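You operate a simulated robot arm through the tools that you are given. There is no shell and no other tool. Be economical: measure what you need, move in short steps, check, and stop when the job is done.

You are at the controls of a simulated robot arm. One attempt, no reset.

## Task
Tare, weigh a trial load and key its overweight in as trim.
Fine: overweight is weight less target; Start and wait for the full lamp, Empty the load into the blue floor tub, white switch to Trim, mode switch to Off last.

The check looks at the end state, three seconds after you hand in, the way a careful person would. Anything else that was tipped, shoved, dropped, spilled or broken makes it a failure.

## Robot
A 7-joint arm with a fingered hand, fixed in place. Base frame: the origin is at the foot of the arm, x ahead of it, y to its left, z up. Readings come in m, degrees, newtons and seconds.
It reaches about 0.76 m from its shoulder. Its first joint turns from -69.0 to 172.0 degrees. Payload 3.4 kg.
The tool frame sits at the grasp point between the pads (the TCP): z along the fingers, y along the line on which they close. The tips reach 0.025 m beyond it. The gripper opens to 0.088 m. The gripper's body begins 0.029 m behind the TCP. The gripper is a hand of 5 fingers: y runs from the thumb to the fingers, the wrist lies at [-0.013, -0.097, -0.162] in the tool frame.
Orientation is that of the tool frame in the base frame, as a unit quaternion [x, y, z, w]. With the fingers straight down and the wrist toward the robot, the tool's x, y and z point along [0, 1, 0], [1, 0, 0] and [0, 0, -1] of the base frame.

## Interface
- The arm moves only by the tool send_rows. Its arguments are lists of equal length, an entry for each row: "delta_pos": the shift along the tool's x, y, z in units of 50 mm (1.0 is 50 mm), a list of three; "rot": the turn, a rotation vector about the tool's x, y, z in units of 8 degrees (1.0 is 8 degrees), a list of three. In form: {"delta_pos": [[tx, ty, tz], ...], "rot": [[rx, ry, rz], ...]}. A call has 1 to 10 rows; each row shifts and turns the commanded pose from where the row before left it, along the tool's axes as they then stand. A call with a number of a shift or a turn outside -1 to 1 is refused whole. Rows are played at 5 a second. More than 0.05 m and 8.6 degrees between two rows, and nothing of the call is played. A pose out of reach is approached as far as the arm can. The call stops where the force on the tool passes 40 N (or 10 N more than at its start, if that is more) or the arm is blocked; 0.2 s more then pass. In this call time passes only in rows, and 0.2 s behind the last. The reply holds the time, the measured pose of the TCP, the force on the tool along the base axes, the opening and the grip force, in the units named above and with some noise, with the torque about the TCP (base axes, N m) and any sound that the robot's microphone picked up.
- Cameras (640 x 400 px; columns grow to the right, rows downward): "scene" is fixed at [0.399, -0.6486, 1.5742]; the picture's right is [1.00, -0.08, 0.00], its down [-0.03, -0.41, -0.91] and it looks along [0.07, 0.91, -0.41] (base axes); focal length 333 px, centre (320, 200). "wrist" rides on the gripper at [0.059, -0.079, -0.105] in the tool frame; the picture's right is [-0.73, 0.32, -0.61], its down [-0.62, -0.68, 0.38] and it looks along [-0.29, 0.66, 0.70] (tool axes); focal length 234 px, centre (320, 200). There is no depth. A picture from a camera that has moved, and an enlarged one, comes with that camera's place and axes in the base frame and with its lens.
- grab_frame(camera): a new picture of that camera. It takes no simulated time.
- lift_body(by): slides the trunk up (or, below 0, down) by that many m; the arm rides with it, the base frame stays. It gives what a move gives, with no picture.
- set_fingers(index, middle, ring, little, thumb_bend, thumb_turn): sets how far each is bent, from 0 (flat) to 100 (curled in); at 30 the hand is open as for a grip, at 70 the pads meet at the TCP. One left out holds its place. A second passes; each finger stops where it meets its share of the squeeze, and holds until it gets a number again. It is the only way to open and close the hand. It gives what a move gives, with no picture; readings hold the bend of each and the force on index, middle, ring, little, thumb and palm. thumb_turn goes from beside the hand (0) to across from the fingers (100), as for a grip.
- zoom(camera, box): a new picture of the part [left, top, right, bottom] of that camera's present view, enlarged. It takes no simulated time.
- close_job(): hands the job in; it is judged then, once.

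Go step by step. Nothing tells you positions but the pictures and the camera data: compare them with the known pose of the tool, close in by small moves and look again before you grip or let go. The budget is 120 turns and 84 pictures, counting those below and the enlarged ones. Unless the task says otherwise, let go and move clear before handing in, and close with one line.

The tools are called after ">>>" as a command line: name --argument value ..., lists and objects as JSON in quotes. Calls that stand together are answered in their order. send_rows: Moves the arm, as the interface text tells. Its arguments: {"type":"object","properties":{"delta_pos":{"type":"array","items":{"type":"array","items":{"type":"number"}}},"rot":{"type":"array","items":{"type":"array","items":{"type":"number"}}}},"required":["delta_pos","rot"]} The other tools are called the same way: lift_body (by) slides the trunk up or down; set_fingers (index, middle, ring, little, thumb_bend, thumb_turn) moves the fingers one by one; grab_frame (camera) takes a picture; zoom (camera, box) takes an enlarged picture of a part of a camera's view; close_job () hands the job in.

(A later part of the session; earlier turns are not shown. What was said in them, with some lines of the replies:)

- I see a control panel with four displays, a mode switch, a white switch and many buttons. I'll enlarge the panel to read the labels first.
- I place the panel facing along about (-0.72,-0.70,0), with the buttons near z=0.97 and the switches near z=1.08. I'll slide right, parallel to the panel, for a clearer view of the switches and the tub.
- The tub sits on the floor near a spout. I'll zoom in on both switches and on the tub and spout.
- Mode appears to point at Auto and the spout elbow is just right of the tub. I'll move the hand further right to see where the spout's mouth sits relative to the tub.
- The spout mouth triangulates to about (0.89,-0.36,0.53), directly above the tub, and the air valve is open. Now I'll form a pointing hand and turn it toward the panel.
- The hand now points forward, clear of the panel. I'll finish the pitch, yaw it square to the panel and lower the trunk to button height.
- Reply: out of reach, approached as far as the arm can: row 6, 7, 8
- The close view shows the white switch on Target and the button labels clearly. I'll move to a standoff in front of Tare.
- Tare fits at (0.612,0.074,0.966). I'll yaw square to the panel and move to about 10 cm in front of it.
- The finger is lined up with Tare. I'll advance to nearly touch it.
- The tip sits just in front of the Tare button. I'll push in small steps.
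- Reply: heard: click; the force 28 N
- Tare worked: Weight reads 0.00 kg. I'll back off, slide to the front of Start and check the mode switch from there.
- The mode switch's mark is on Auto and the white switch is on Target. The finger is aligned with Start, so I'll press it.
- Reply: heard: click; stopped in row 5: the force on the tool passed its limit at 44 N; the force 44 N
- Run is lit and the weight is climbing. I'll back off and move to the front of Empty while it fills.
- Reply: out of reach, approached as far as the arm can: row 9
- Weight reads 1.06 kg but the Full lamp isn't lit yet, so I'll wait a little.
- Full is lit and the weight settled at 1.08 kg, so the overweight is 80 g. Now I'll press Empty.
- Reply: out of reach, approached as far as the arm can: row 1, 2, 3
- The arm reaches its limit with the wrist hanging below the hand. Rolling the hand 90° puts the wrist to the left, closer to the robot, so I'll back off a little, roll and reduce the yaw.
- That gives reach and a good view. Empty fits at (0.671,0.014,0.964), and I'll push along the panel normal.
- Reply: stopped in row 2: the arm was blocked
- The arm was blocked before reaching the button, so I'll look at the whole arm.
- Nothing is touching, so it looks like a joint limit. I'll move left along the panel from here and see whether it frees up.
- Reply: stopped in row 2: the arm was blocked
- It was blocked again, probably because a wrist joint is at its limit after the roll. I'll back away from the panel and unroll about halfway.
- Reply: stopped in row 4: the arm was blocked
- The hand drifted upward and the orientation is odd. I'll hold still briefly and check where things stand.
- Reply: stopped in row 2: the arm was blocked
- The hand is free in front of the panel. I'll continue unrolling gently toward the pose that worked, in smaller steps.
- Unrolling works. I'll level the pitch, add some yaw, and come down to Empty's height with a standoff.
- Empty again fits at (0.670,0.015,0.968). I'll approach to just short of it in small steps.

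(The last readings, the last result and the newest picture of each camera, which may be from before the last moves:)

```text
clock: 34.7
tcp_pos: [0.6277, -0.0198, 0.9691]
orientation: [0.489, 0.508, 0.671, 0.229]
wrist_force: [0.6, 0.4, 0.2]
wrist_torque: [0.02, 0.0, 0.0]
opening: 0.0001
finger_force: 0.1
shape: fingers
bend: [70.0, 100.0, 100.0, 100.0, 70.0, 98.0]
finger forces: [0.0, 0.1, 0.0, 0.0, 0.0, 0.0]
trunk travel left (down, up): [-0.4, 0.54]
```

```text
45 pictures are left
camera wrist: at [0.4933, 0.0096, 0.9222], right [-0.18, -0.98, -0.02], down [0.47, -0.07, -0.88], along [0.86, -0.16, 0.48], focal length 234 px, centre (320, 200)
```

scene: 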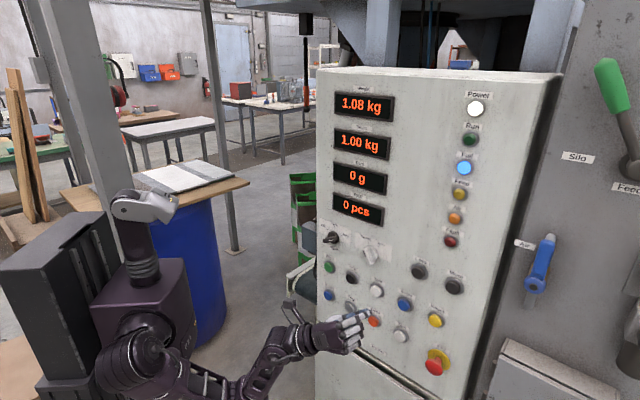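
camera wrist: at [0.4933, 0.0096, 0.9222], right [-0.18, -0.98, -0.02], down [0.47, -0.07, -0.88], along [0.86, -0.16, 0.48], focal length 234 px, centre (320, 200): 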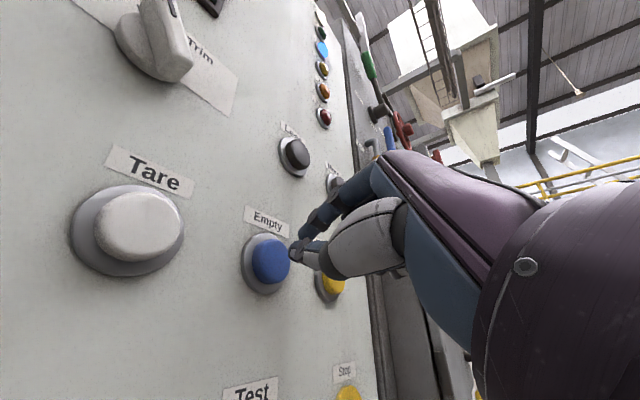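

Aligned on Empty. I'll push along the panel normal.

>>> send_rows --delta_pos '[[0.0526, -0.026, 0.191], [0.0526, -0.026, 0.191], [0.0526, -0.026, 0.191], [0.0316, -0.0155, 0.115], [0.0316, -0.0155, 0.115]]' --rot '[[0, 0, 0], [0, 0, 0], [0, 0, 0], [0, 0, 0], [0, 0, 0]]'

>>> grab_frame --camera "scene"

```text
clock: 35.9
tcp_pos: [0.6527, 0.0034, 0.9733]
orientation: [0.489, 0.504, 0.674, 0.23]
wrist_force: [-30.8, -19.0, -6.8]
wrist_torque: [-0.12, 0.2, 0.05]
opening: 0.0001
finger_force: 18.5
shape: fingers
bend: [69.0, 100.0, 100.0, 100.0, 73.0, 100.0]
finger forces: [2.3, 0.0, 0.0, 0.0, 34.5, 0.0]
trunk travel left (down, up): [-0.4, 0.54]
heard: click
```

```text
44 pictures are left
```

scene: 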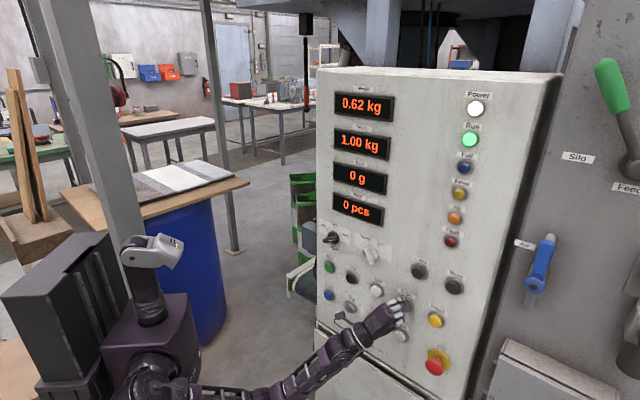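

Empty clicked and the weight is falling. I'll hold a couple of seconds in case the button has to be held.

>>> send_rows --delta_pos '[[0, 0, 0], [0, 0, 0], [0, 0, 0], [0, 0, 0], [0, 0, 0], [0, 0, 0], [0, 0, 0], [0, 0, 0], [0, 0, 0], [0, 0, 0]]' --rot '[[0, 0, 0], [0, 0, 0], [0, 0, 0], [0, 0, 0], [0, 0, 0], [0, 0, 0], [0, 0, 0], [0, 0, 0], [0, 0, 0], [0, 0, 0]]'

>>> zoom --camera "scene" --box '[310, 80, 510, 230]'

```text
clock: 38.1
tcp_pos: [0.6519, 0.0041, 0.9734]
orientation: [0.489, 0.505, 0.673, 0.23]
wrist_force: [-29.6, -20.2, -5.3]
wrist_torque: [-0.09, 0.17, -0.07]
opening: 0.0
finger_force: 17.9
shape: fingers
bend: [69.0, 100.0, 100.0, 100.0, 73.0, 100.0]
finger forces: [3.7, 0.0, 0.0, 0.1, 33.1, 0.0]
trunk travel left (down, up): [-0.4, 0.54]
```

```text
2.67 times, centred on (410, 155) of scene
camera zoom: at [0.399, -0.6486, 1.5742], right [1.0, -0.08, 0.0], down [-0.03, -0.41, -0.91], along [0.07, 0.91, -0.41], focal length 889 px, centre (80, 320)
```

zoom: 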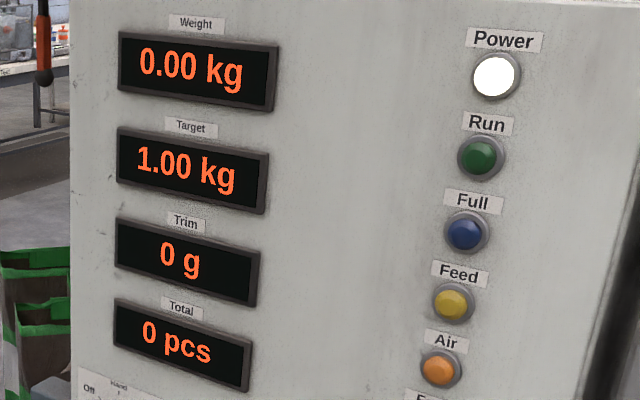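

Emptied: Weight is back at 0.00 kg. Next is the white switch; I'll back off, move left, raise the trunk to its height and look.

>>> send_rows --delta_pos '[[-0.21, 0.103, -0.765], [-0.21, 0.103, -0.765], [0.563, -0.262, -0.19], [0.563, -0.262, -0.19], [0.563, -0.262, -0.19], [0.563, -0.262, -0.19]]' --rot '[[0, 0, 0], [0, 0, 0], [0, 0, 0], [0, 0, 0], [0, 0, 0], [0, 0, 0]]'

>>> lift_body --by 0.115

>>> grab_frame --camera "wrist"

```text
clock: 39.5
tcp_pos: [0.5113, 0.0181, 1.0264]
orientation: [0.432, 0.505, 0.672, 0.327]
wrist_force: [-0.7, -0.6, -0.5]
wrist_torque: [-0.02, 0.01, 0.01]
opening: 0.0
finger_force: 0.0
shape: fingers
bend: [70.0, 100.0, 100.0, 100.0, 70.0, 98.0]
finger forces: [0.1, 0.0, 0.0, 0.0, 0.0, 0.1]
trunk travel left (down, up): [-0.4, 0.54]
stopped in row 6: the arm was blocked; the commanded pose is now the measured one
```

```text
clock: 41.0
tcp_pos: [0.511, 0.0193, 1.1424]
orientation: [0.431, 0.506, 0.672, 0.326]
wrist_force: [0.2, -0.2, 0.1]
wrist_torque: [0.04, -0.01, 0.0]
opening: 0.0
finger_force: 0.1
shape: fingers
bend: [70.0, 100.0, 100.0, 100.0, 70.0, 98.0]
finger forces: [0.0, 0.0, 0.0, 0.1, 0.0, 0.1]
trunk travel left (down, up): [-0.515, 0.425]
```

```text
42 pictures are left
camera wrist: at [0.3907, 0.0517, 1.0678], right [-0.25, -0.97, 0.06], down [0.61, -0.2, -0.77], along [0.75, -0.16, 0.64], focal length 234 px, centre (320, 200)
```

wrist: 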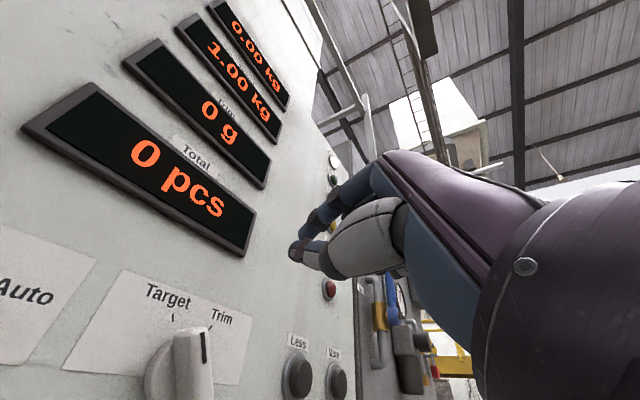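

The block recurs when I move left with the hand rolled, while the unrolled pose was fine there. I'll unroll, level, and position left of the white switch's handle, whose hub fits at (0.603,0.102,1.079).

>>> send_rows --delta_pos '[[0, 0, 0], [0, 0, 0], [0, 0, 0], [0, 0, 0], [0.195, -0.22, 0.14], [0.195, -0.22, 0.14], [0.195, -0.22, 0.14], [0.195, -0.22, 0.14]]' --rot '[[0, 0, -1], [0, 0, -1], [0.42, 0.63, 0], [0.42, 0.63, 0], [0, 0, 0], [0, 0, 0], [0, 0, 0], [0, 0, 0]]'

>>> grab_frame --camera "wrist"

```text
clock: 42.8
tcp_pos: [0.5129, 0.0675, 1.0973]
orientation: [0.324, 0.63, 0.617, 0.342]
wrist_force: [-0.2, 0.1, 0.5]
wrist_torque: [0.01, 0.02, -0.03]
opening: 0.0002
finger_force: 0.1
shape: fingers
bend: [70.0, 100.0, 100.0, 100.0, 70.0, 98.0]
finger forces: [0.0, 0.0, 0.0, 0.0, 0.0, 0.0]
trunk travel left (down, up): [-0.515, 0.425]
```

```text
41 pictures are left
camera wrist: at [0.3925, 0.0573, 1.0163], right [-0.11, -0.93, 0.35], down [0.67, -0.32, -0.66], along [0.73, 0.16, 0.66], focal length 234 px, centre (320, 200)
```

wrist: 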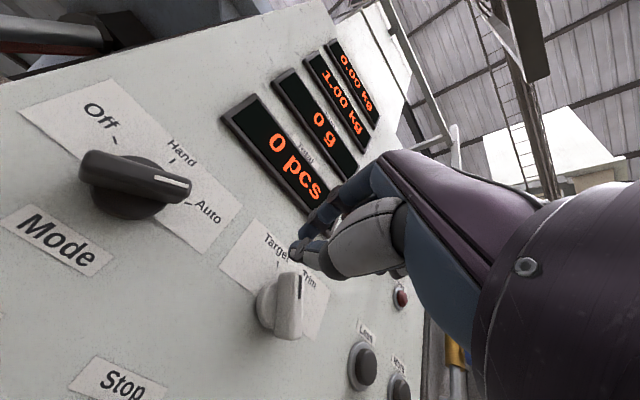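

The tip is just left of and slightly above the top of the handle. I'll advance beside it, then look before pushing right.

>>> send_rows --delta_pos '[[0.08, -0.05, 0.41], [0.08, -0.05, 0.41]]' --rot '[[0, 0, 0], [0, 0, 0]]'

>>> zoom --camera "wrist" --box '[200, 160, 440, 360]'

>>> zoom --camera "scene" --box '[310, 200, 450, 300]'

```text
clock: 43.4
tcp_pos: [0.5429, 0.0962, 1.0922]
orientation: [0.325, 0.629, 0.617, 0.343]
wrist_force: [0.4, 0.2, -0.1]
wrist_torque: [0.02, 0.01, -0.02]
opening: 0.0
finger_force: 0.0
shape: fingers
bend: [70.0, 100.0, 100.0, 100.0, 70.0, 98.0]
finger forces: [0.0, 0.0, 0.0, 0.0, 0.0, 0.1]
trunk travel left (down, up): [-0.515, 0.425]
```

```text
2.00 times, centred on (320, 260) of wrist
camera zoom: at [0.4227, 0.0869, 1.0109], right [-0.11, -0.93, 0.35], down [0.67, -0.32, -0.66], along [0.73, 0.16, 0.66], focal length 468 px, centre (320, 80)
```

zoom: 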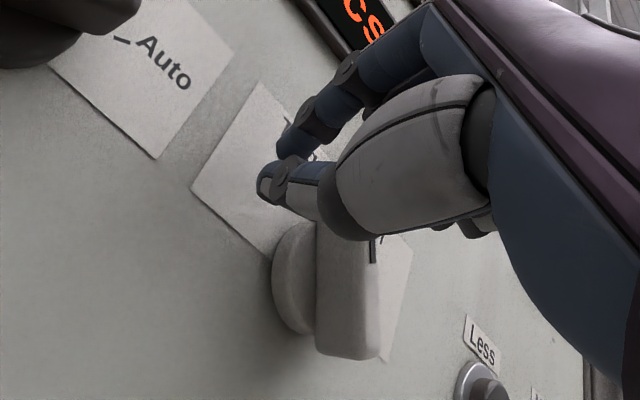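

```text
4.00 times, centred on (380, 250) of scene
camera zoom: at [0.399, -0.6486, 1.5742], right [1.0, -0.08, 0.0], down [-0.03, -0.41, -0.91], along [0.07, 0.91, -0.41], focal length 1334 px, centre (80, 0)
```

zoom: 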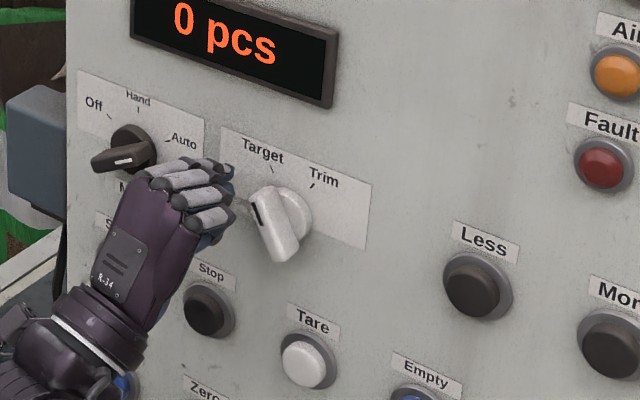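

The fingertips sit left of the handle top. I'll push right along the panel in small steps.

>>> send_rows --delta_pos '[[-0.098, 0, 0.018], [-0.098, 0, 0.018], [-0.098, 0, 0.018], [-0.098, 0, 0.018], [-0.098, 0, 0.018]]' --rot '[[0, 0, 0], [0, 0, 0], [0, 0, 0], [0, 0, 0], [0, 0, 0]]'

>>> zoom --camera "scene" --box '[310, 200, 450, 300]'

```text
clock: 44.6
tcp_pos: [0.5588, 0.0791, 1.0922]
orientation: [0.324, 0.629, 0.618, 0.342]
wrist_force: [-0.6, 2.1, 0.9]
wrist_torque: [0.0, -0.02, 0.05]
opening: 0.0
finger_force: 1.0
shape: fingers
bend: [69.0, 100.0, 100.0, 100.0, 70.0, 97.0]
finger forces: [1.0, 0.1, 0.0, 0.1, 1.3, 0.0]
trunk travel left (down, up): [-0.515, 0.425]
```

```text
4.00 times, centred on (380, 250) of scene
camera zoom: at [0.399, -0.6486, 1.5742], right [1.0, -0.08, 0.0], down [-0.03, -0.41, -0.91], along [0.07, 0.91, -0.41], focal length 1334 px, centre (80, 0)
```

zoom: 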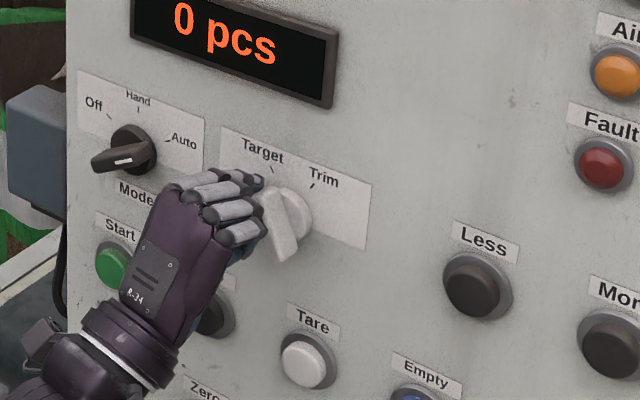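

Light contact has begun and the handle is starting to move. I'll keep pushing.

>>> send_rows --delta_pos '[[-0.098, 0, 0.018], [-0.098, 0, 0.018], [-0.098, 0, 0.018], [-0.098, 0, 0.018]]' --rot '[[0, 0, 0], [0, 0, 0], [0, 0, 0], [0, 0, 0]]'

>>> zoom --camera "scene" --box '[310, 200, 450, 300]'

```text
clock: 45.6
tcp_pos: [0.5705, 0.0678, 1.0937]
orientation: [0.323, 0.63, 0.619, 0.342]
wrist_force: [-8.9, 5.8, 2.9]
wrist_torque: [0.05, 0.11, 0.09]
opening: 0.0001
finger_force: 4.8
shape: fingers
bend: [70.0, 100.0, 100.0, 100.0, 72.0, 93.0]
finger forces: [0.0, 0.0, 0.0, 0.1, 10.2, 0.0]
trunk travel left (down, up): [-0.515, 0.425]
```

```text
4.00 times, centred on (380, 250) of scene
camera zoom: at [0.399, -0.6486, 1.5742], right [1.0, -0.08, 0.0], down [-0.03, -0.41, -0.91], along [0.07, 0.91, -0.41], focal length 1334 px, centre (80, 0)
```

zoom: 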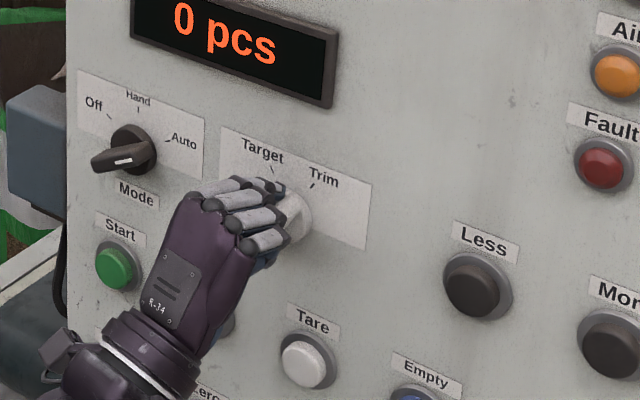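

>>> send_rows --delta_pos '[[-0.098, 0, 0.018], [-0.098, 0, 0.018], [-0.098, 0, 0.018]]' --rot '[[0, 0, 0], [0, 0, 0], [0, 0, 0]]'

>>> zoom --camera "wrist" --box '[200, 160, 440, 360]'

```text
clock: 46.4
tcp_pos: [0.5767, 0.0586, 1.0966]
orientation: [0.321, 0.629, 0.619, 0.343]
wrist_force: [-20.3, 10.5, 4.5]
wrist_torque: [0.18, 0.18, 0.33]
opening: 0.0033
finger_force: 11.4
shape: fingers
bend: [70.0, 100.0, 100.0, 100.0, 74.0, 87.0]
finger forces: [0.0, 0.0, 0.0, 0.0, 22.3, 0.1]
trunk travel left (down, up): [-0.515, 0.425]
```

```text
2.00 times, centred on (320, 260) of wrist
camera zoom: at [0.4583, 0.0465, 1.0159], right [-0.11, -0.93, 0.35], down [0.68, -0.32, -0.66], along [0.73, 0.17, 0.67], focal length 468 px, centre (320, 80)
```

zoom: 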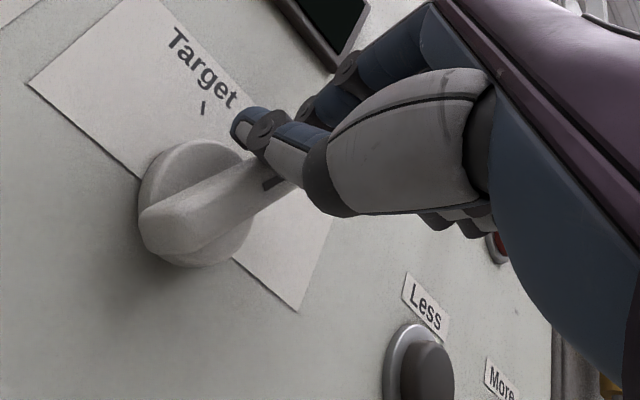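

The handle has turned clearly clockwise. I'll back out and check its position.

>>> send_rows --delta_pos '[[0.15, 0.1, 0], [0, 0, -0.8], [0, 0, -0.8]]' --rot '[[0, 0, 0], [0, 0, 0], [0, 0, 0]]'

>>> grab_frame --camera "wrist"

>>> zoom --camera "scene" --box '[310, 200, 450, 300]'

```text
clock: 47.2
tcp_pos: [0.5131, 0.0137, 1.098]
orientation: [0.325, 0.63, 0.617, 0.342]
wrist_force: [-0.1, 0.0, 1.0]
wrist_torque: [0.04, 0.0, -0.02]
opening: 0.0002
finger_force: 0.0
shape: fingers
bend: [70.0, 100.0, 100.0, 100.0, 70.0, 97.0]
finger forces: [0.0, 0.1, 0.0, 0.0, 0.0, 0.0]
trunk travel left (down, up): [-0.515, 0.425]
```

```text
35 pictures are left
camera wrist: at [0.3929, 0.0033, 1.0176], right [-0.11, -0.93, 0.35], down [0.67, -0.33, -0.67], along [0.73, 0.16, 0.66], focal length 234 px, centre (320, 200)
```

wrist: 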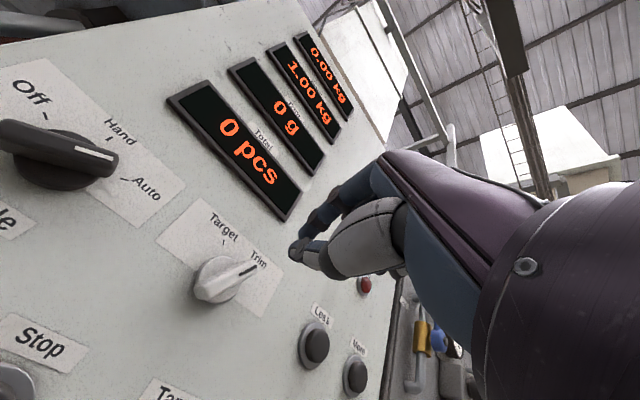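

```text
4.00 times, centred on (380, 250) of scene
camera zoom: at [0.399, -0.6486, 1.5742], right [1.0, -0.08, 0.0], down [-0.03, -0.41, -0.91], along [0.07, 0.91, -0.41], focal length 1334 px, centre (80, 0)
```

zoom: 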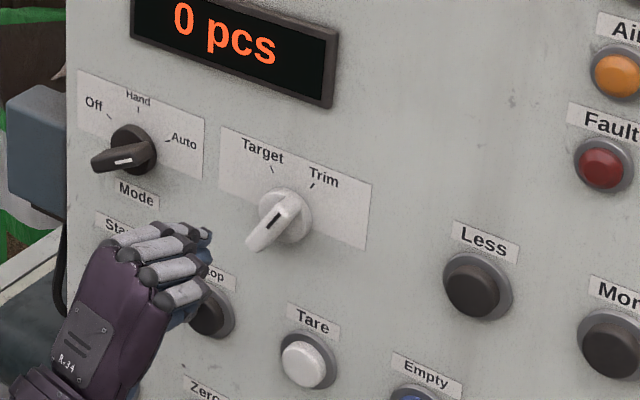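

The white switch is now on Trim. Next is More at about (0.746,-0.063,1.081); I'll move right, reduce yaw and roll slightly, as that helped on Empty.

>>> send_rows --delta_pos '[[-0.8, -0.07, -0.12], [-0.8, -0.07, -0.12], [-0.8, -0.07, -0.12], [-0.8, -0.07, -0.12], [-0.8, -0.07, -0.12], [0, 0, 0], [0, 0, 0], [0, 0, 0], [0, 0, 0]]' --rot '[[0, 0, 0], [0, -0.3, 0], [0, -0.3, 0], [0, -0.3, 0], [0, -0.3, 0], [0, -0.17, 0.78], [0, -0.17, 0.78], [0, -0.17, 0.78], [0, -0.17, 0.78]]'

>>> grab_frame --camera "wrist"

```text
clock: 49.2
tcp_pos: [0.5907, -0.1716, 1.0862]
orientation: [0.524, 0.484, 0.641, 0.284]
wrist_force: [-0.5, -0.1, 0.7]
wrist_torque: [0.01, -0.02, 0.01]
opening: 0.0
finger_force: 0.0
shape: fingers
bend: [70.0, 100.0, 100.0, 100.0, 70.0, 97.0]
finger forces: [0.0, 0.0, 0.1, 0.1, 0.0, 0.1]
trunk travel left (down, up): [-0.515, 0.425]
```

```text
33 pictures are left
camera wrist: at [0.4618, -0.1239, 1.0392], right [-0.32, -0.95, 0.02], down [0.45, -0.17, -0.88], along [0.84, -0.27, 0.48], focal length 234 px, centre (320, 200)
```

wrist: 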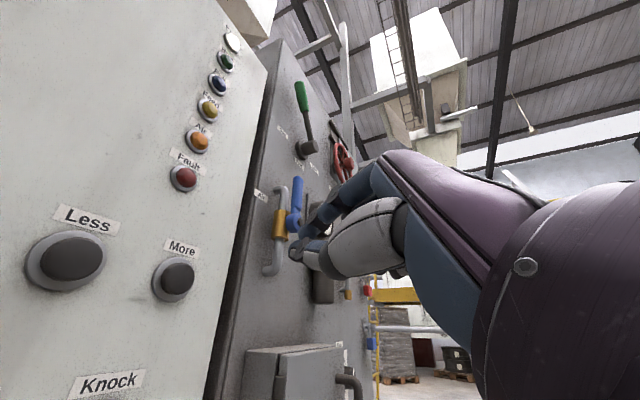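

More fits at (0.746,-0.062,1.081). I'll approach to 3 cm short of it.

>>> send_rows --delta_pos '[[0.136, -0.061, 0.513], [0.136, -0.061, 0.513], [0.136, -0.061, 0.513], [0.136, -0.061, 0.513], [0.136, -0.061, 0.513]]' --rot '[[0, 0, 0], [0, 0, 0], [0, 0, 0], [0, 0, 0], [0, 0, 0]]'

>>> grab_frame --camera "wrist"

```text
clock: 50.4
tcp_pos: [0.7003, -0.0933, 1.0845]
orientation: [0.524, 0.484, 0.64, 0.285]
wrist_force: [-0.8, 0.2, -0.2]
wrist_torque: [0.01, 0.0, -0.04]
opening: 0.0
finger_force: 0.0
shape: fingers
bend: [70.0, 100.0, 100.0, 100.0, 70.0, 97.0]
finger forces: [0.0, 0.0, 0.1, 0.0, 0.1, 0.0]
trunk travel left (down, up): [-0.515, 0.425]
```

```text
32 pictures are left
camera wrist: at [0.5716, -0.0468, 1.0363], right [-0.32, -0.95, 0.02], down [0.45, -0.17, -0.88], along [0.84, -0.27, 0.48], focal length 234 px, centre (320, 200)
```

wrist: 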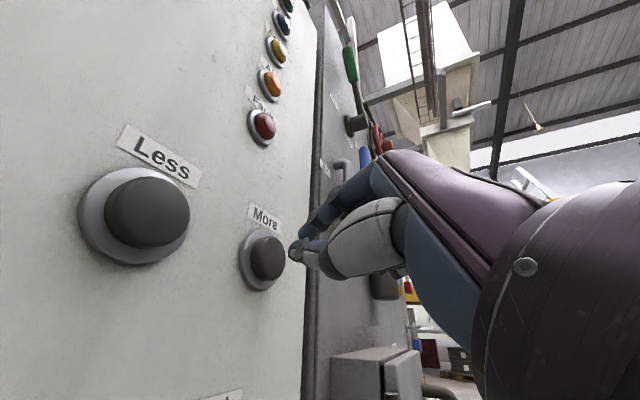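

Aligned on More. I'll press once and read the Trim step.

>>> send_rows --delta_pos '[[0.08, -0.031, 0.181], [0.08, -0.031, 0.181], [0.08, -0.031, 0.181], [0.05, -0.02, 0.11], [0.05, -0.02, 0.11], [-0.18, 0.071, -0.401]]' --rot '[[0, 0, 0], [0, 0, 0], [0, 0, 0], [0, 0, 0], [0, 0, 0], [0, 0, 0]]'

>>> zoom --camera "scene" --box '[310, 80, 510, 230]'

```text
clock: 51.8
tcp_pos: [0.7141, -0.0788, 1.0832]
orientation: [0.523, 0.485, 0.641, 0.283]
wrist_force: [-0.4, -1.3, 1.1]
wrist_torque: [-0.05, 0.01, 0.01]
opening: 0.0
finger_force: 0.9
shape: fingers
bend: [70.0, 100.0, 100.0, 100.0, 70.0, 98.0]
finger forces: [0.0, 0.0, 0.0, 0.0, 0.8, 0.0]
trunk travel left (down, up): [-0.515, 0.425]
heard: click
```

```text
2.67 times, centred on (410, 155) of scene
camera zoom: at [0.399, -0.6486, 1.5742], right [1.0, -0.08, 0.0], down [-0.03, -0.41, -0.91], along [0.07, 0.91, -0.41], focal length 889 px, centre (80, 320)
```

zoom: 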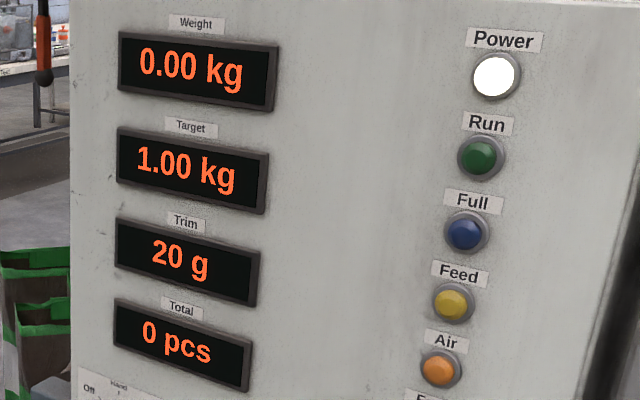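

One press added 20 g. I'll press once more and check that the step holds.

>>> send_rows --delta_pos '[[-0.06, 0.024, -0.136], [0.12, -0.048, 0.268], [0.12, -0.047, 0.269], [-0.18, 0.071, -0.401]]' --rot '[[0, 0, 0], [0, 0, 0], [0, 0, 0], [0, 0, 0]]'

>>> zoom --camera "scene" --box '[310, 80, 510, 230]'

```text
clock: 52.8
tcp_pos: [0.7148, -0.0787, 1.0823]
orientation: [0.523, 0.485, 0.64, 0.285]
wrist_force: [-1.2, -1.0, 0.3]
wrist_torque: [-0.04, 0.01, -0.04]
opening: 0.0
finger_force: 0.3
shape: fingers
bend: [70.0, 100.0, 100.0, 100.0, 70.0, 98.0]
finger forces: [0.0, 0.1, 0.1, 0.0, 0.5, 0.0]
trunk travel left (down, up): [-0.515, 0.425]
heard: click
```

```text
2.67 times, centred on (410, 155) of scene
camera zoom: at [0.399, -0.6486, 1.5742], right [1.0, -0.08, 0.0], down [-0.03, -0.41, -0.91], along [0.07, 0.91, -0.41], focal length 889 px, centre (80, 320)
```

zoom: 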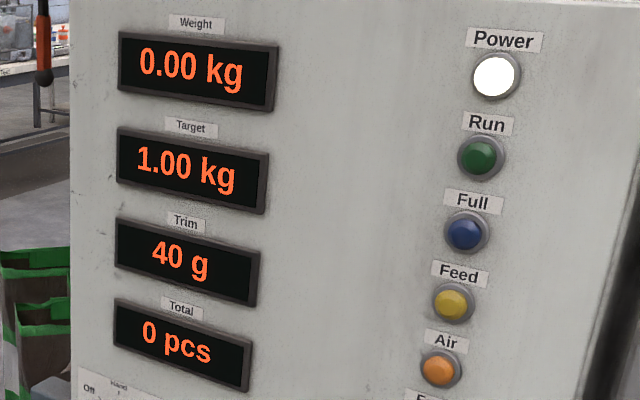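

Trim reads 40 g, so the step is 20 g and two more presses are needed.

>>> send_rows --delta_pos '[[-0.06, 0.024, -0.136], [0.12, -0.048, 0.268], [0.12, -0.047, 0.269], [-0.18, 0.071, -0.401]]' --rot '[[0, 0, 0], [0, 0, 0], [0, 0, 0], [0, 0, 0]]'

>>> send_rows --delta_pos '[[-0.06, 0.024, -0.136], [0.12, -0.048, 0.268], [0.12, -0.047, 0.269], [-0.18, 0.071, -0.401]]' --rot '[[0, 0, 0], [0, 0, 0], [0, 0, 0], [0, 0, 0]]'

>>> zoom --camera "scene" --box '[310, 80, 510, 230]'

```text
clock: 53.8
tcp_pos: [0.7149, -0.0785, 1.0828]
orientation: [0.523, 0.485, 0.641, 0.283]
wrist_force: [0.1, -0.5, -0.2]
wrist_torque: [0.02, 0.06, 0.0]
opening: 0.0
finger_force: 0.2
shape: fingers
bend: [70.0, 100.0, 100.0, 100.0, 70.0, 98.0]
finger forces: [0.0, 0.0, 0.1, 0.1, 0.6, 0.0]
trunk travel left (down, up): [-0.515, 0.425]
heard: click
```

```text
clock: 54.8
tcp_pos: [0.7144, -0.0796, 1.0828]
orientation: [0.523, 0.485, 0.641, 0.283]
wrist_force: [0.6, 0.7, 0.3]
wrist_torque: [-0.03, -0.01, 0.0]
opening: 0.0
finger_force: 0.0
shape: fingers
bend: [70.0, 100.0, 100.0, 100.0, 70.0, 98.0]
finger forces: [0.0, 0.0, 0.0, 0.1, 0.5, 0.0]
trunk travel left (down, up): [-0.515, 0.425]
heard: click
```

```text
2.67 times, centred on (410, 155) of scene
camera zoom: at [0.399, -0.6486, 1.5742], right [1.0, -0.08, 0.0], down [-0.03, -0.41, -0.91], along [0.07, 0.91, -0.41], focal length 889 px, centre (80, 320)
```

zoom: 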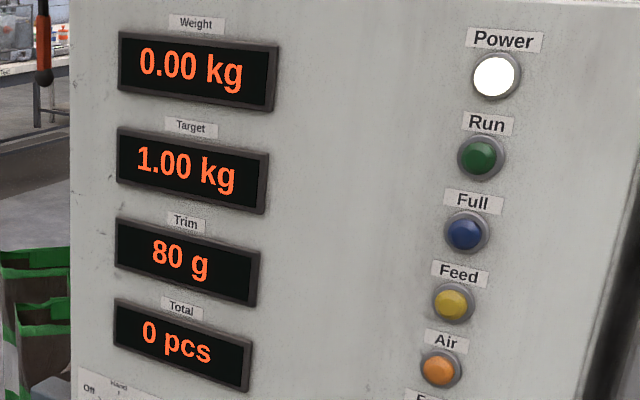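

Trim reads 80 g, which is correct. I'll back out the way I came and unroll, then go to the mode switch.

>>> send_rows --delta_pos '[[-0.136, 0.061, -0.513], [-0.136, 0.061, -0.513], [-0.136, 0.061, -0.513], [-0.136, 0.061, -0.513], [-0.136, 0.061, -0.513], [0, 0, 0], [0, 0, 0], [0, 0, 0], [0, 0, 0]]' --rot '[[0, 0, 0], [0, 0, 0], [0, 0, 0], [0, 0, 0], [0, 0, 0], [0, 0.17, -0.78], [0, 0.17, -0.78], [0, 0.17, -0.78], [0, 0.17, -0.78]]'

>>> send_rows --delta_pos '[[0.8, 0, 0.12], [0.8, 0, 0.12], [0.8, 0, 0.12], [0.8, 0, 0.12], [0.8, 0, 0.12]]' --rot '[[0, 0.3, 0], [0, 0.3, 0], [0, 0.3, 0], [0, 0.3, 0], [0, 0, 0]]'

>>> grab_frame --camera "wrist"

```text
clock: 56.8
tcp_pos: [0.6052, -0.1574, 1.0864]
orientation: [0.376, 0.598, 0.588, 0.393]
wrist_force: [0.6, 0.7, 0.4]
wrist_torque: [0.0, -0.01, 0.02]
opening: 0.0
finger_force: 0.1
shape: fingers
bend: [70.0, 100.0, 100.0, 100.0, 70.0, 98.0]
finger forces: [0.1, 0.0, 0.1, 0.0, 0.0, 0.0]
trunk travel left (down, up): [-0.515, 0.425]
```

```text
clock: 58.0
tcp_pos: [0.5349, 0.034, 1.0806]
orientation: [0.325, 0.629, 0.618, 0.342]
wrist_force: [0.4, -0.1, 0.4]
wrist_torque: [0.0, 0.02, -0.01]
opening: 0.0002
finger_force: 0.1
shape: fingers
bend: [70.0, 100.0, 100.0, 100.0, 70.0, 98.0]
finger forces: [0.0, 0.1, 0.1, 0.1, 0.0, 0.0]
trunk travel left (down, up): [-0.515, 0.425]
```

```text
28 pictures are left
camera wrist: at [0.4138, 0.0231, 1.0002], right [-0.11, -0.93, 0.35], down [0.67, -0.32, -0.66], along [0.73, 0.16, 0.66], focal length 234 px, centre (320, 200)
```

wrist: 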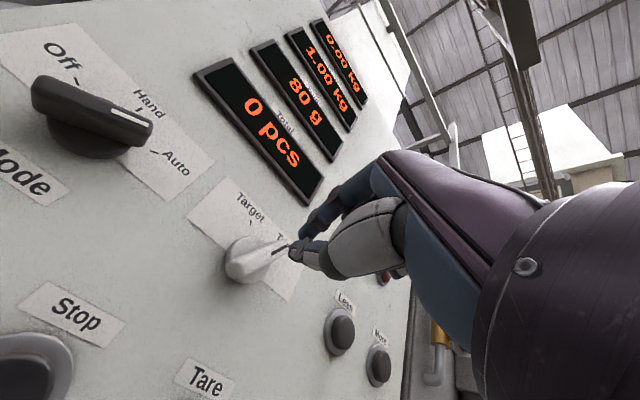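

Mode's handle pivots near u=0.220, z=1.07 and points at Auto. I'll back off a little and move to just below and right of its pointer end, so I can push it counterclockwise.

>>> send_rows --delta_pos '[[0, 0, -0.5], [0.68, -0.2, 0], [0.68, -0.2, 0], [0.68, -0.2, 0], [0, 0, 0.25]]' --rot '[[0, 0, 0], [0, 0, 0], [0, 0, 0], [0, 0, 0], [0, 0, 0]]'

>>> grab_frame --camera "wrist"

>>> zoom --camera "scene" --box '[310, 210, 410, 283]'

```text
clock: 59.2
tcp_pos: [0.4668, 0.1091, 1.0443]
orientation: [0.325, 0.629, 0.617, 0.342]
wrist_force: [0.5, -0.5, -1.0]
wrist_torque: [0.0, 0.02, 0.01]
opening: 0.0
finger_force: 0.0
shape: fingers
bend: [70.0, 100.0, 100.0, 100.0, 70.0, 98.0]
finger forces: [0.1, 0.1, 0.0, 0.0, 0.1, 0.1]
trunk travel left (down, up): [-0.515, 0.425]
```

```text
27 pictures are left
camera wrist: at [0.3474, 0.0984, 0.966], right [-0.11, -0.93, 0.35], down [0.67, -0.32, -0.66], along [0.73, 0.16, 0.66], focal length 234 px, centre (320, 200)
```

wrist: 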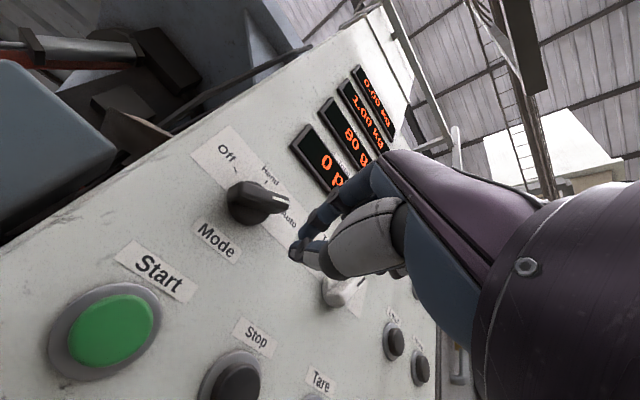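

```text
5.48 times, centred on (360, 246) of scene
camera zoom: at [0.399, -0.6486, 1.5742], right [1.0, -0.08, 0.0], down [-0.03, -0.41, -0.91], along [0.07, 0.91, -0.41], focal length 1827 px, centre (101, -55)
```

zoom: 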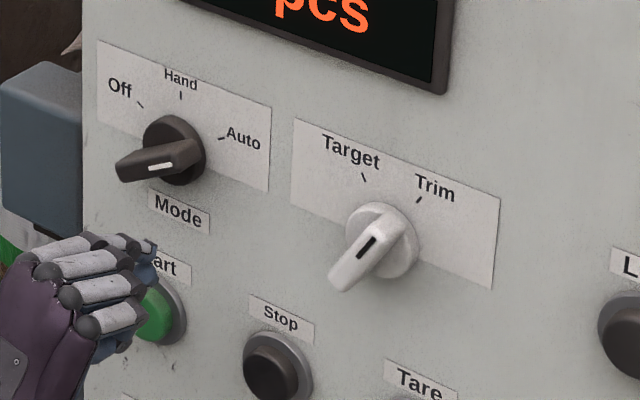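

The tip is below and right of the pointer end. I'll advance to handle depth.

>>> send_rows --delta_pos '[[0.082, 0, 0.44], [0.082, 0, 0.44]]' --rot '[[0, 0, 0], [0, 0, 0]]'

>>> zoom --camera "wrist" --box '[160, 120, 400, 320]'

```text
clock: 59.8
tcp_pos: [0.5028, 0.1362, 1.0368]
orientation: [0.323, 0.636, 0.607, 0.349]
wrist_force: [-0.7, -0.8, -0.2]
wrist_torque: [-0.01, 0.0, -0.01]
opening: 0.0002
finger_force: 0.0
shape: fingers
bend: [70.0, 100.0, 100.0, 100.0, 70.0, 98.0]
finger forces: [0.0, 0.0, 0.1, 0.0, 0.0, 0.0]
trunk travel left (down, up): [-0.515, 0.425]
```

```text
2.00 times, centred on (280, 220) of wrist
camera zoom: at [0.3824, 0.1254, 0.9583], right [-0.12, -0.92, 0.37], down [0.67, -0.35, -0.66], along [0.73, 0.17, 0.66], focal length 468 px, centre (400, 160)
```

zoom: 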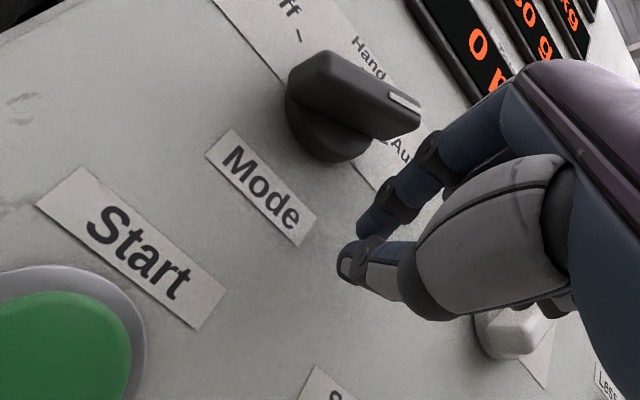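

The depth looks right and the fingertips are under the pointer end. I'll push upward.

>>> send_rows --delta_pos '[[0.034, 0.205, -0.006], [0.034, 0.205, -0.006], [0.034, 0.205, -0.006], [0.034, 0.205, -0.006]]' --rot '[[0, 0, 0], [0, 0, 0], [0, 0, 0], [0, 0, 0]]'

>>> zoom --camera "wrist" --box '[160, 120, 400, 320]'

```text
clock: 60.8
tcp_pos: [0.5017, 0.1372, 1.0721]
orientation: [0.325, 0.64, 0.597, 0.358]
wrist_force: [1.5, -0.6, -0.2]
wrist_torque: [-0.02, -0.01, 0.0]
opening: 0.0
finger_force: 0.3
shape: fingers
bend: [70.0, 100.0, 100.0, 100.0, 70.0, 98.0]
finger forces: [0.8, 0.0, 0.0, 0.1, 0.0, 0.0]
trunk travel left (down, up): [-0.515, 0.425]
```

```text
2.00 times, centred on (280, 220) of wrist
camera zoom: at [0.3819, 0.1262, 0.9939], right [-0.13, -0.91, 0.39], down [0.66, -0.37, -0.65], along [0.74, 0.17, 0.65], focal length 468 px, centre (400, 160)
```

zoom: 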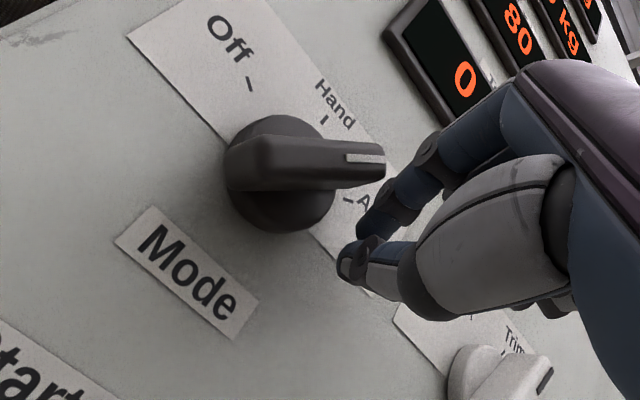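

The handle is turning. I'll follow the arc up and left.

>>> send_rows --delta_pos '[[0.118, 0.14, -0.02], [0.118, 0.14, -0.02], [0.118, 0.08, -0.02], [0.118, 0.06, -0.02]]' --rot '[[0, 0, 0], [0, 0, 0], [0, 0, 0], [0, 0, 0]]'

>>> zoom --camera "wrist" --box '[160, 120, 400, 320]'

```text
clock: 62.0
tcp_pos: [0.4988, 0.1415, 1.0759]
orientation: [0.324, 0.649, 0.569, 0.386]
wrist_force: [-0.3, -0.6, -0.1]
wrist_torque: [0.0, 0.02, -0.01]
opening: 0.0001
finger_force: 0.0
shape: fingers
bend: [70.0, 100.0, 100.0, 100.0, 70.0, 98.0]
finger forces: [0.0, 0.1, 0.1, 0.1, 0.0, 0.0]
trunk travel left (down, up): [-0.515, 0.425]
stopped in row 4: the arm was blocked; the commanded pose is now the measured one
```

```text
2.00 times, centred on (280, 220) of wrist
camera zoom: at [0.3798, 0.1296, 0.9964], right [-0.18, -0.88, 0.45], down [0.65, -0.45, -0.61], along [0.74, 0.18, 0.65], focal length 468 px, centre (400, 160)
```

zoom: 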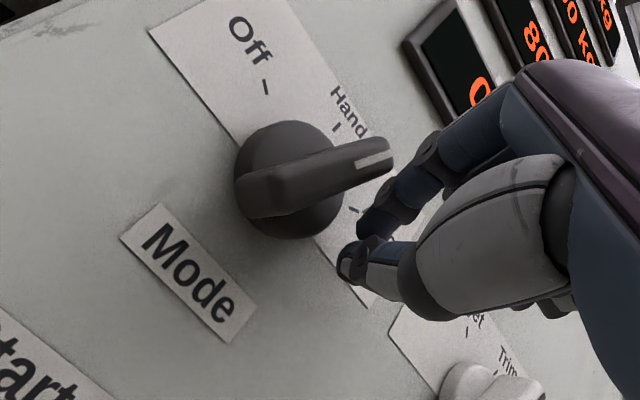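

The arm hit a limit again, but the handle has snapped to about Hand. I'll back out slightly and check the arm and switch.

>>> send_rows --delta_pos '[[-0.1, -0.1, -0.3], [-0.1, 0, -0.5], [0, 0, -0.5]]' --rot '[[0, 0, 0], [0, 0, 0], [0, 0, 0]]'

>>> grab_frame --camera "scene"

>>> grab_frame --camera "wrist"

```text
clock: 62.8
tcp_pos: [0.4459, 0.1009, 1.0774]
orientation: [0.324, 0.649, 0.57, 0.385]
wrist_force: [0.1, 0.3, -0.6]
wrist_torque: [0.03, -0.01, -0.01]
opening: 0.0001
finger_force: 0.1
shape: fingers
bend: [70.0, 100.0, 100.0, 100.0, 70.0, 98.0]
finger forces: [0.1, 0.0, 0.0, 0.1, 0.0, 0.0]
trunk travel left (down, up): [-0.515, 0.425]
```

```text
22 pictures are left
```

scene: 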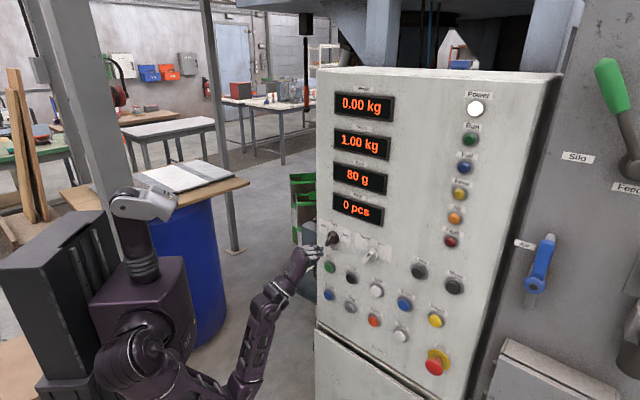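

```text
21 pictures are left
camera wrist: at [0.3266, 0.089, 0.997], right [-0.17, -0.88, 0.45], down [0.65, -0.44, -0.61], along [0.74, 0.18, 0.65], focal length 234 px, centre (320, 200)
```

wrist: 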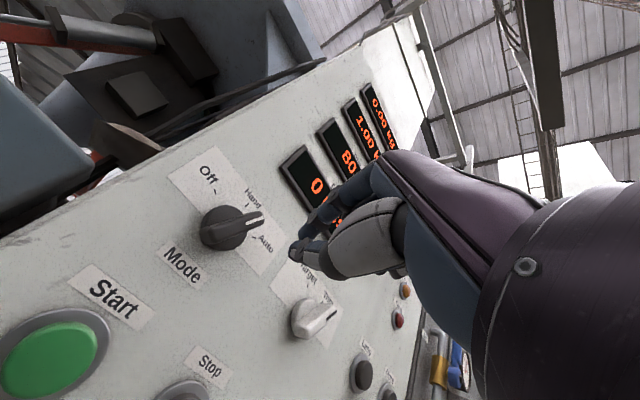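

The handle has moved only part way from Auto toward Hand. The hand is high relative to the shoulder, so I'll raise the trunk 10 cm, lower the hand by the same amount, and correct the small roll.

>>> lift_body --by 0.1

>>> send_rows --delta_pos '[[0, -0.5, 0], [0, -0.5, 0], [0, -0.5, 0], [0, -0.5, 0], [0, 0, 0], [0, 0, 0]]' --rot '[[0, 0, 0.5], [0, 0, 0.5], [0, 0, 0], [0, 0, 0], [0, 0.7, 0], [0, 0.6, 0]]'

>>> grab_frame --camera "wrist"

```text
clock: 64.1
tcp_pos: [0.4483, 0.101, 1.1764]
orientation: [0.325, 0.649, 0.57, 0.385]
wrist_force: [-0.7, -0.5, -0.9]
wrist_torque: [0.03, 0.02, -0.01]
opening: 0.0002
finger_force: 0.0
shape: fingers
bend: [70.0, 100.0, 100.0, 100.0, 70.0, 98.0]
finger forces: [0.0, 0.1, 0.1, 0.1, 0.1, 0.1]
trunk travel left (down, up): [-0.615, 0.325]
```

```text
clock: 65.5
tcp_pos: [0.4441, 0.0936, 1.0755]
orientation: [0.312, 0.654, 0.628, 0.284]
wrist_force: [-0.3, 0.8, 0.3]
wrist_torque: [0.0, 0.03, -0.02]
opening: 0.0
finger_force: 0.1
shape: fingers
bend: [70.0, 100.0, 100.0, 100.0, 70.0, 98.0]
finger forces: [0.0, 0.1, 0.0, 0.0, 0.0, 0.0]
trunk travel left (down, up): [-0.615, 0.325]
```

```text
20 pictures are left
camera wrist: at [0.3214, 0.0713, 1.0049], right [0.02, -0.94, 0.34], down [0.66, -0.24, -0.71], along [0.75, 0.24, 0.62], focal length 234 px, centre (320, 200)
```

wrist: 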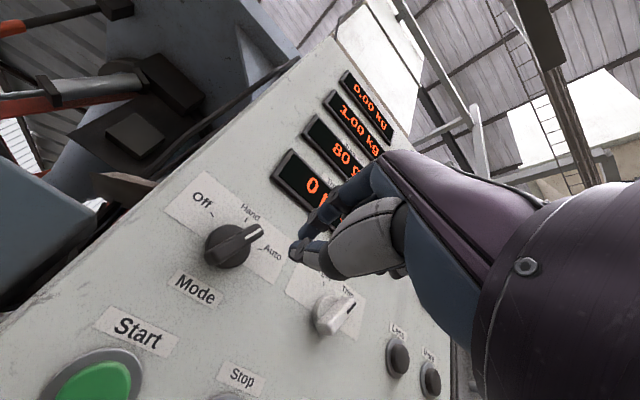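

The handle now points near Hand. I'll put the tip right of its upper end at handle depth.

>>> send_rows --delta_pos '[[-0.056, 0.1, 0.3], [-0.056, 0.1, 0.3], [0.03, 0.02, 0.42], [0.03, 0.02, 0.42]]' --rot '[[0, 0, 0], [0, 0, 0], [0, 0, 0], [0, 0, 0]]'

>>> zoom --camera "wrist" --box '[160, 120, 400, 320]'

```text
clock: 66.5
tcp_pos: [0.5024, 0.138, 1.0842]
orientation: [0.313, 0.654, 0.627, 0.285]
wrist_force: [1.1, -0.8, 0.4]
wrist_torque: [-0.01, 0.0, -0.02]
opening: 0.0001
finger_force: 0.1
shape: fingers
bend: [70.0, 100.0, 100.0, 100.0, 70.0, 98.0]
finger forces: [0.0, 0.0, 0.1, 0.1, 0.1, 0.0]
trunk travel left (down, up): [-0.615, 0.325]
```

```text
2.00 times, centred on (280, 220) of wrist
camera zoom: at [0.3791, 0.116, 1.0132], right [0.02, -0.94, 0.34], down [0.66, -0.24, -0.71], along [0.75, 0.24, 0.61], focal length 468 px, centre (400, 160)
```

zoom: 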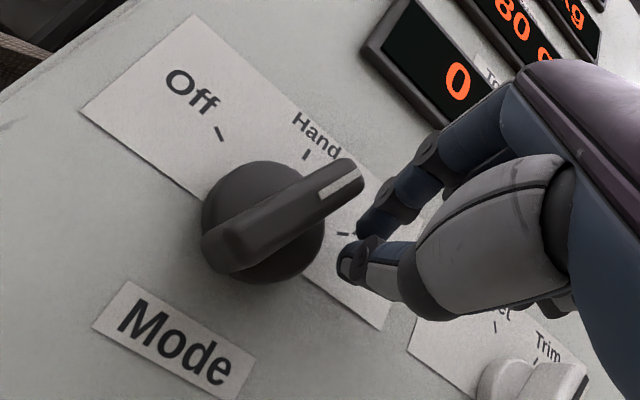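

The tip is right of the pointer end and tracking is accurate. I'll push left.

>>> send_rows --delta_pos '[[0.12, 0.04, -0.009], [0.12, 0.04, -0.009], [0.12, 0.04, -0.009], [0.12, 0.04, -0.009], [0.12, 0.0, -0.009]]' --rot '[[0, 0, 0], [0, 0, 0], [0, 0, 0], [0, 0, 0], [0, 0, 0]]'

>>> zoom --camera "wrist" --box '[160, 120, 400, 320]'

```text
clock: 67.7
tcp_pos: [0.4844, 0.1561, 1.0947]
orientation: [0.313, 0.654, 0.625, 0.29]
wrist_force: [2.7, -4.3, 2.4]
wrist_torque: [-0.09, -0.03, -0.01]
opening: 0.0
finger_force: 3.5
shape: fingers
bend: [70.0, 100.0, 100.0, 100.0, 71.0, 100.0]
finger forces: [0.0, 0.1, 0.0, 0.1, 5.7, 0.1]
trunk travel left (down, up): [-0.615, 0.325]
```

```text
2.00 times, centred on (280, 220) of wrist
camera zoom: at [0.3613, 0.1336, 1.0221], right [0.01, -0.94, 0.35], down [0.66, -0.25, -0.71], along [0.75, 0.23, 0.62], focal length 468 px, centre (400, 160)
```

zoom: 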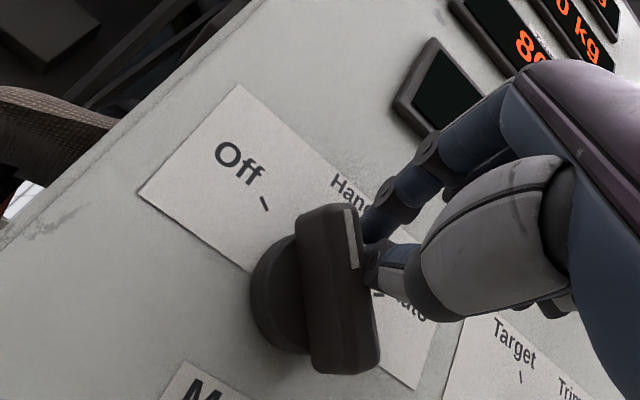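

The handle is past Hand and heading to Off. I'll continue left.

>>> send_rows --delta_pos '[[0.12, 0.02, -0.009], [0.12, 0.0, -0.009], [0.12, 0.0, -0.009], [0.12, -0.03, -0.009]]' --rot '[[0, 0, 0], [0, 0, 0], [0, 0, 0], [0, 0, 0]]'

>>> zoom --camera "wrist" --box '[160, 120, 400, 320]'

```text
clock: 68.7
tcp_pos: [0.4732, 0.1588, 1.0832]
orientation: [0.308, 0.663, 0.607, 0.311]
wrist_force: [3.0, -10.7, 16.2]
wrist_torque: [0.18, -0.13, -0.09]
opening: 0.0
finger_force: 10.3
shape: fingers
bend: [67.0, 100.0, 100.0, 100.0, 77.0, 100.0]
finger forces: [0.1, 0.0, 0.1, 0.0, 19.9, 0.0]
trunk travel left (down, up): [-0.615, 0.325]
```

```text
2.00 times, centred on (280, 220) of wrist
camera zoom: at [0.3515, 0.1354, 1.01], right [-0.02, -0.92, 0.39], down [0.67, -0.31, -0.68], along [0.75, 0.25, 0.62], focal length 468 px, centre (400, 160)
```

zoom: 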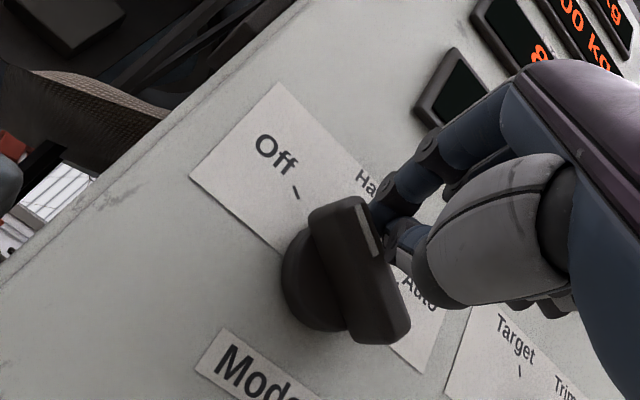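

The handle points close to Off. I'll back out up and away and check where it settles.

>>> send_rows --delta_pos '[[-0.15, 0.25, 0], [-0.1, 0.1, -0.6], [0, 0, -0.6]]' --rot '[[0, 0, 0], [0, 0, 0], [0, 0, 0]]'

>>> zoom --camera "scene" --box '[310, 210, 410, 283]'

>>> grab_frame --camera "wrist"

```text
clock: 69.5
tcp_pos: [0.4274, 0.1301, 1.1137]
orientation: [0.314, 0.654, 0.627, 0.282]
wrist_force: [-0.5, -0.2, 0.4]
wrist_torque: [-0.03, 0.0, 0.02]
opening: 0.0
finger_force: 0.1
shape: fingers
bend: [70.0, 100.0, 100.0, 100.0, 70.0, 98.0]
finger forces: [0.0, 0.0, 0.0, 0.1, 0.0, 0.1]
trunk travel left (down, up): [-0.615, 0.325]
```

```text
5.48 times, centred on (360, 246) of scene
camera zoom: at [0.399, -0.6486, 1.5742], right [1.0, -0.08, 0.0], down [-0.03, -0.41, -0.91], along [0.07, 0.91, -0.41], focal length 1827 px, centre (101, -55)
```

zoom: 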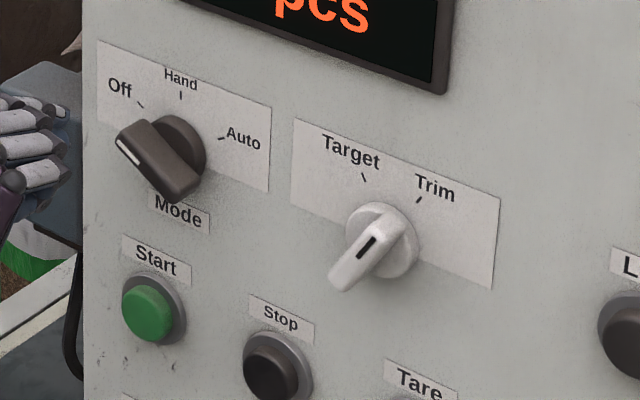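

```text
15 pictures are left
camera wrist: at [0.3031, 0.1073, 1.0423], right [0.02, -0.94, 0.34], down [0.66, -0.24, -0.71], along [0.75, 0.24, 0.61], focal length 234 px, centre (320, 200)
```

wrist: 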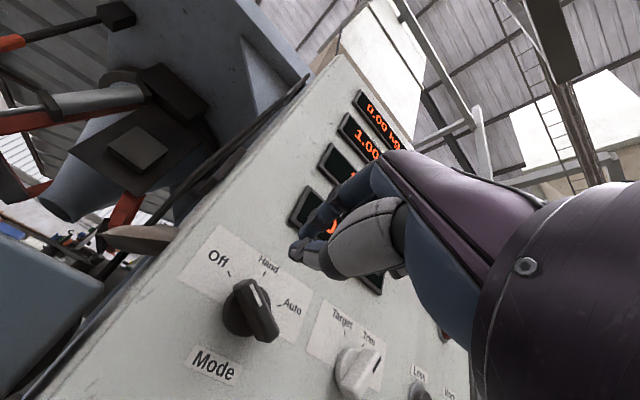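

The mode handle lies parallel to the Off tick, about 55° left, and the white switch is still on Trim. I'll move clear and do a final check.

>>> send_rows --delta_pos '[[-0.3, 0, -0.7], [-0.5, 0, -0.6]]' --rot '[[0, 0, 0], [0, 0, 0]]'

>>> grab_frame --camera "scene"

>>> zoom --camera "scene" --box '[315, 215, 375, 255]'

```text
clock: 70.1
tcp_pos: [0.4034, 0.0567, 1.1164]
orientation: [0.314, 0.653, 0.627, 0.286]
wrist_force: [-0.4, 0.9, 1.1]
wrist_torque: [0.02, 0.01, 0.05]
opening: 0.0
finger_force: 0.1
shape: fingers
bend: [70.0, 100.0, 100.0, 100.0, 70.0, 98.0]
finger forces: [0.0, 0.0, 0.0, 0.1, 0.0, 0.1]
trunk travel left (down, up): [-0.615, 0.325]
```

```text
14 pictures are left
```

scene: 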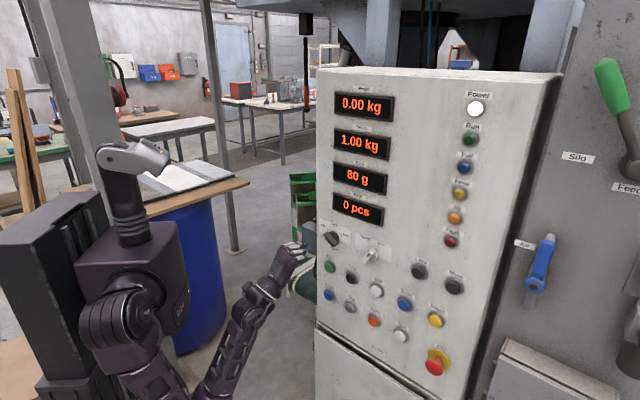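

```text
10.00 times, centred on (345, 235) of scene
camera zoom: at [0.399, -0.6486, 1.5742], right [1.0, -0.08, 0.0], down [-0.03, -0.41, -0.91], along [0.07, 0.91, -0.41], focal length 3334 px, centre (70, -150)
```

zoom: 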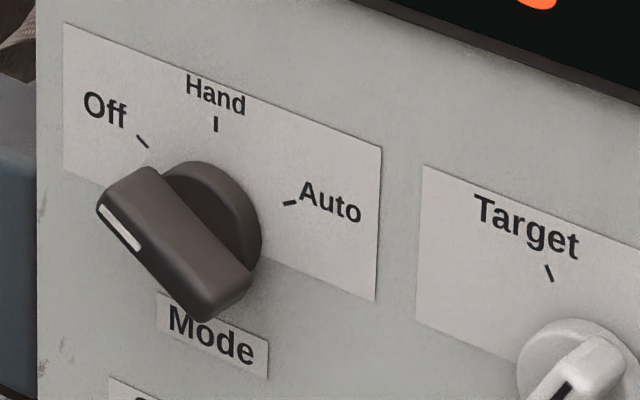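

Everything reads as required: Weight 0.00 kg, Trim 80 g, white switch on Trim, mode on Off, and the hand is clear. Handing in.

>>> close_job

```text
The job is handed in.
```

The job is handed in: I tared, weighed a 1.08 kg trial load and emptied it through the spout over the blue tub. The scale then read 0.00 kg, though I didn't look inside the tub. Trim is set to the 80 g overweight, the white switch is on Trim, and the mode switch went to Off last.
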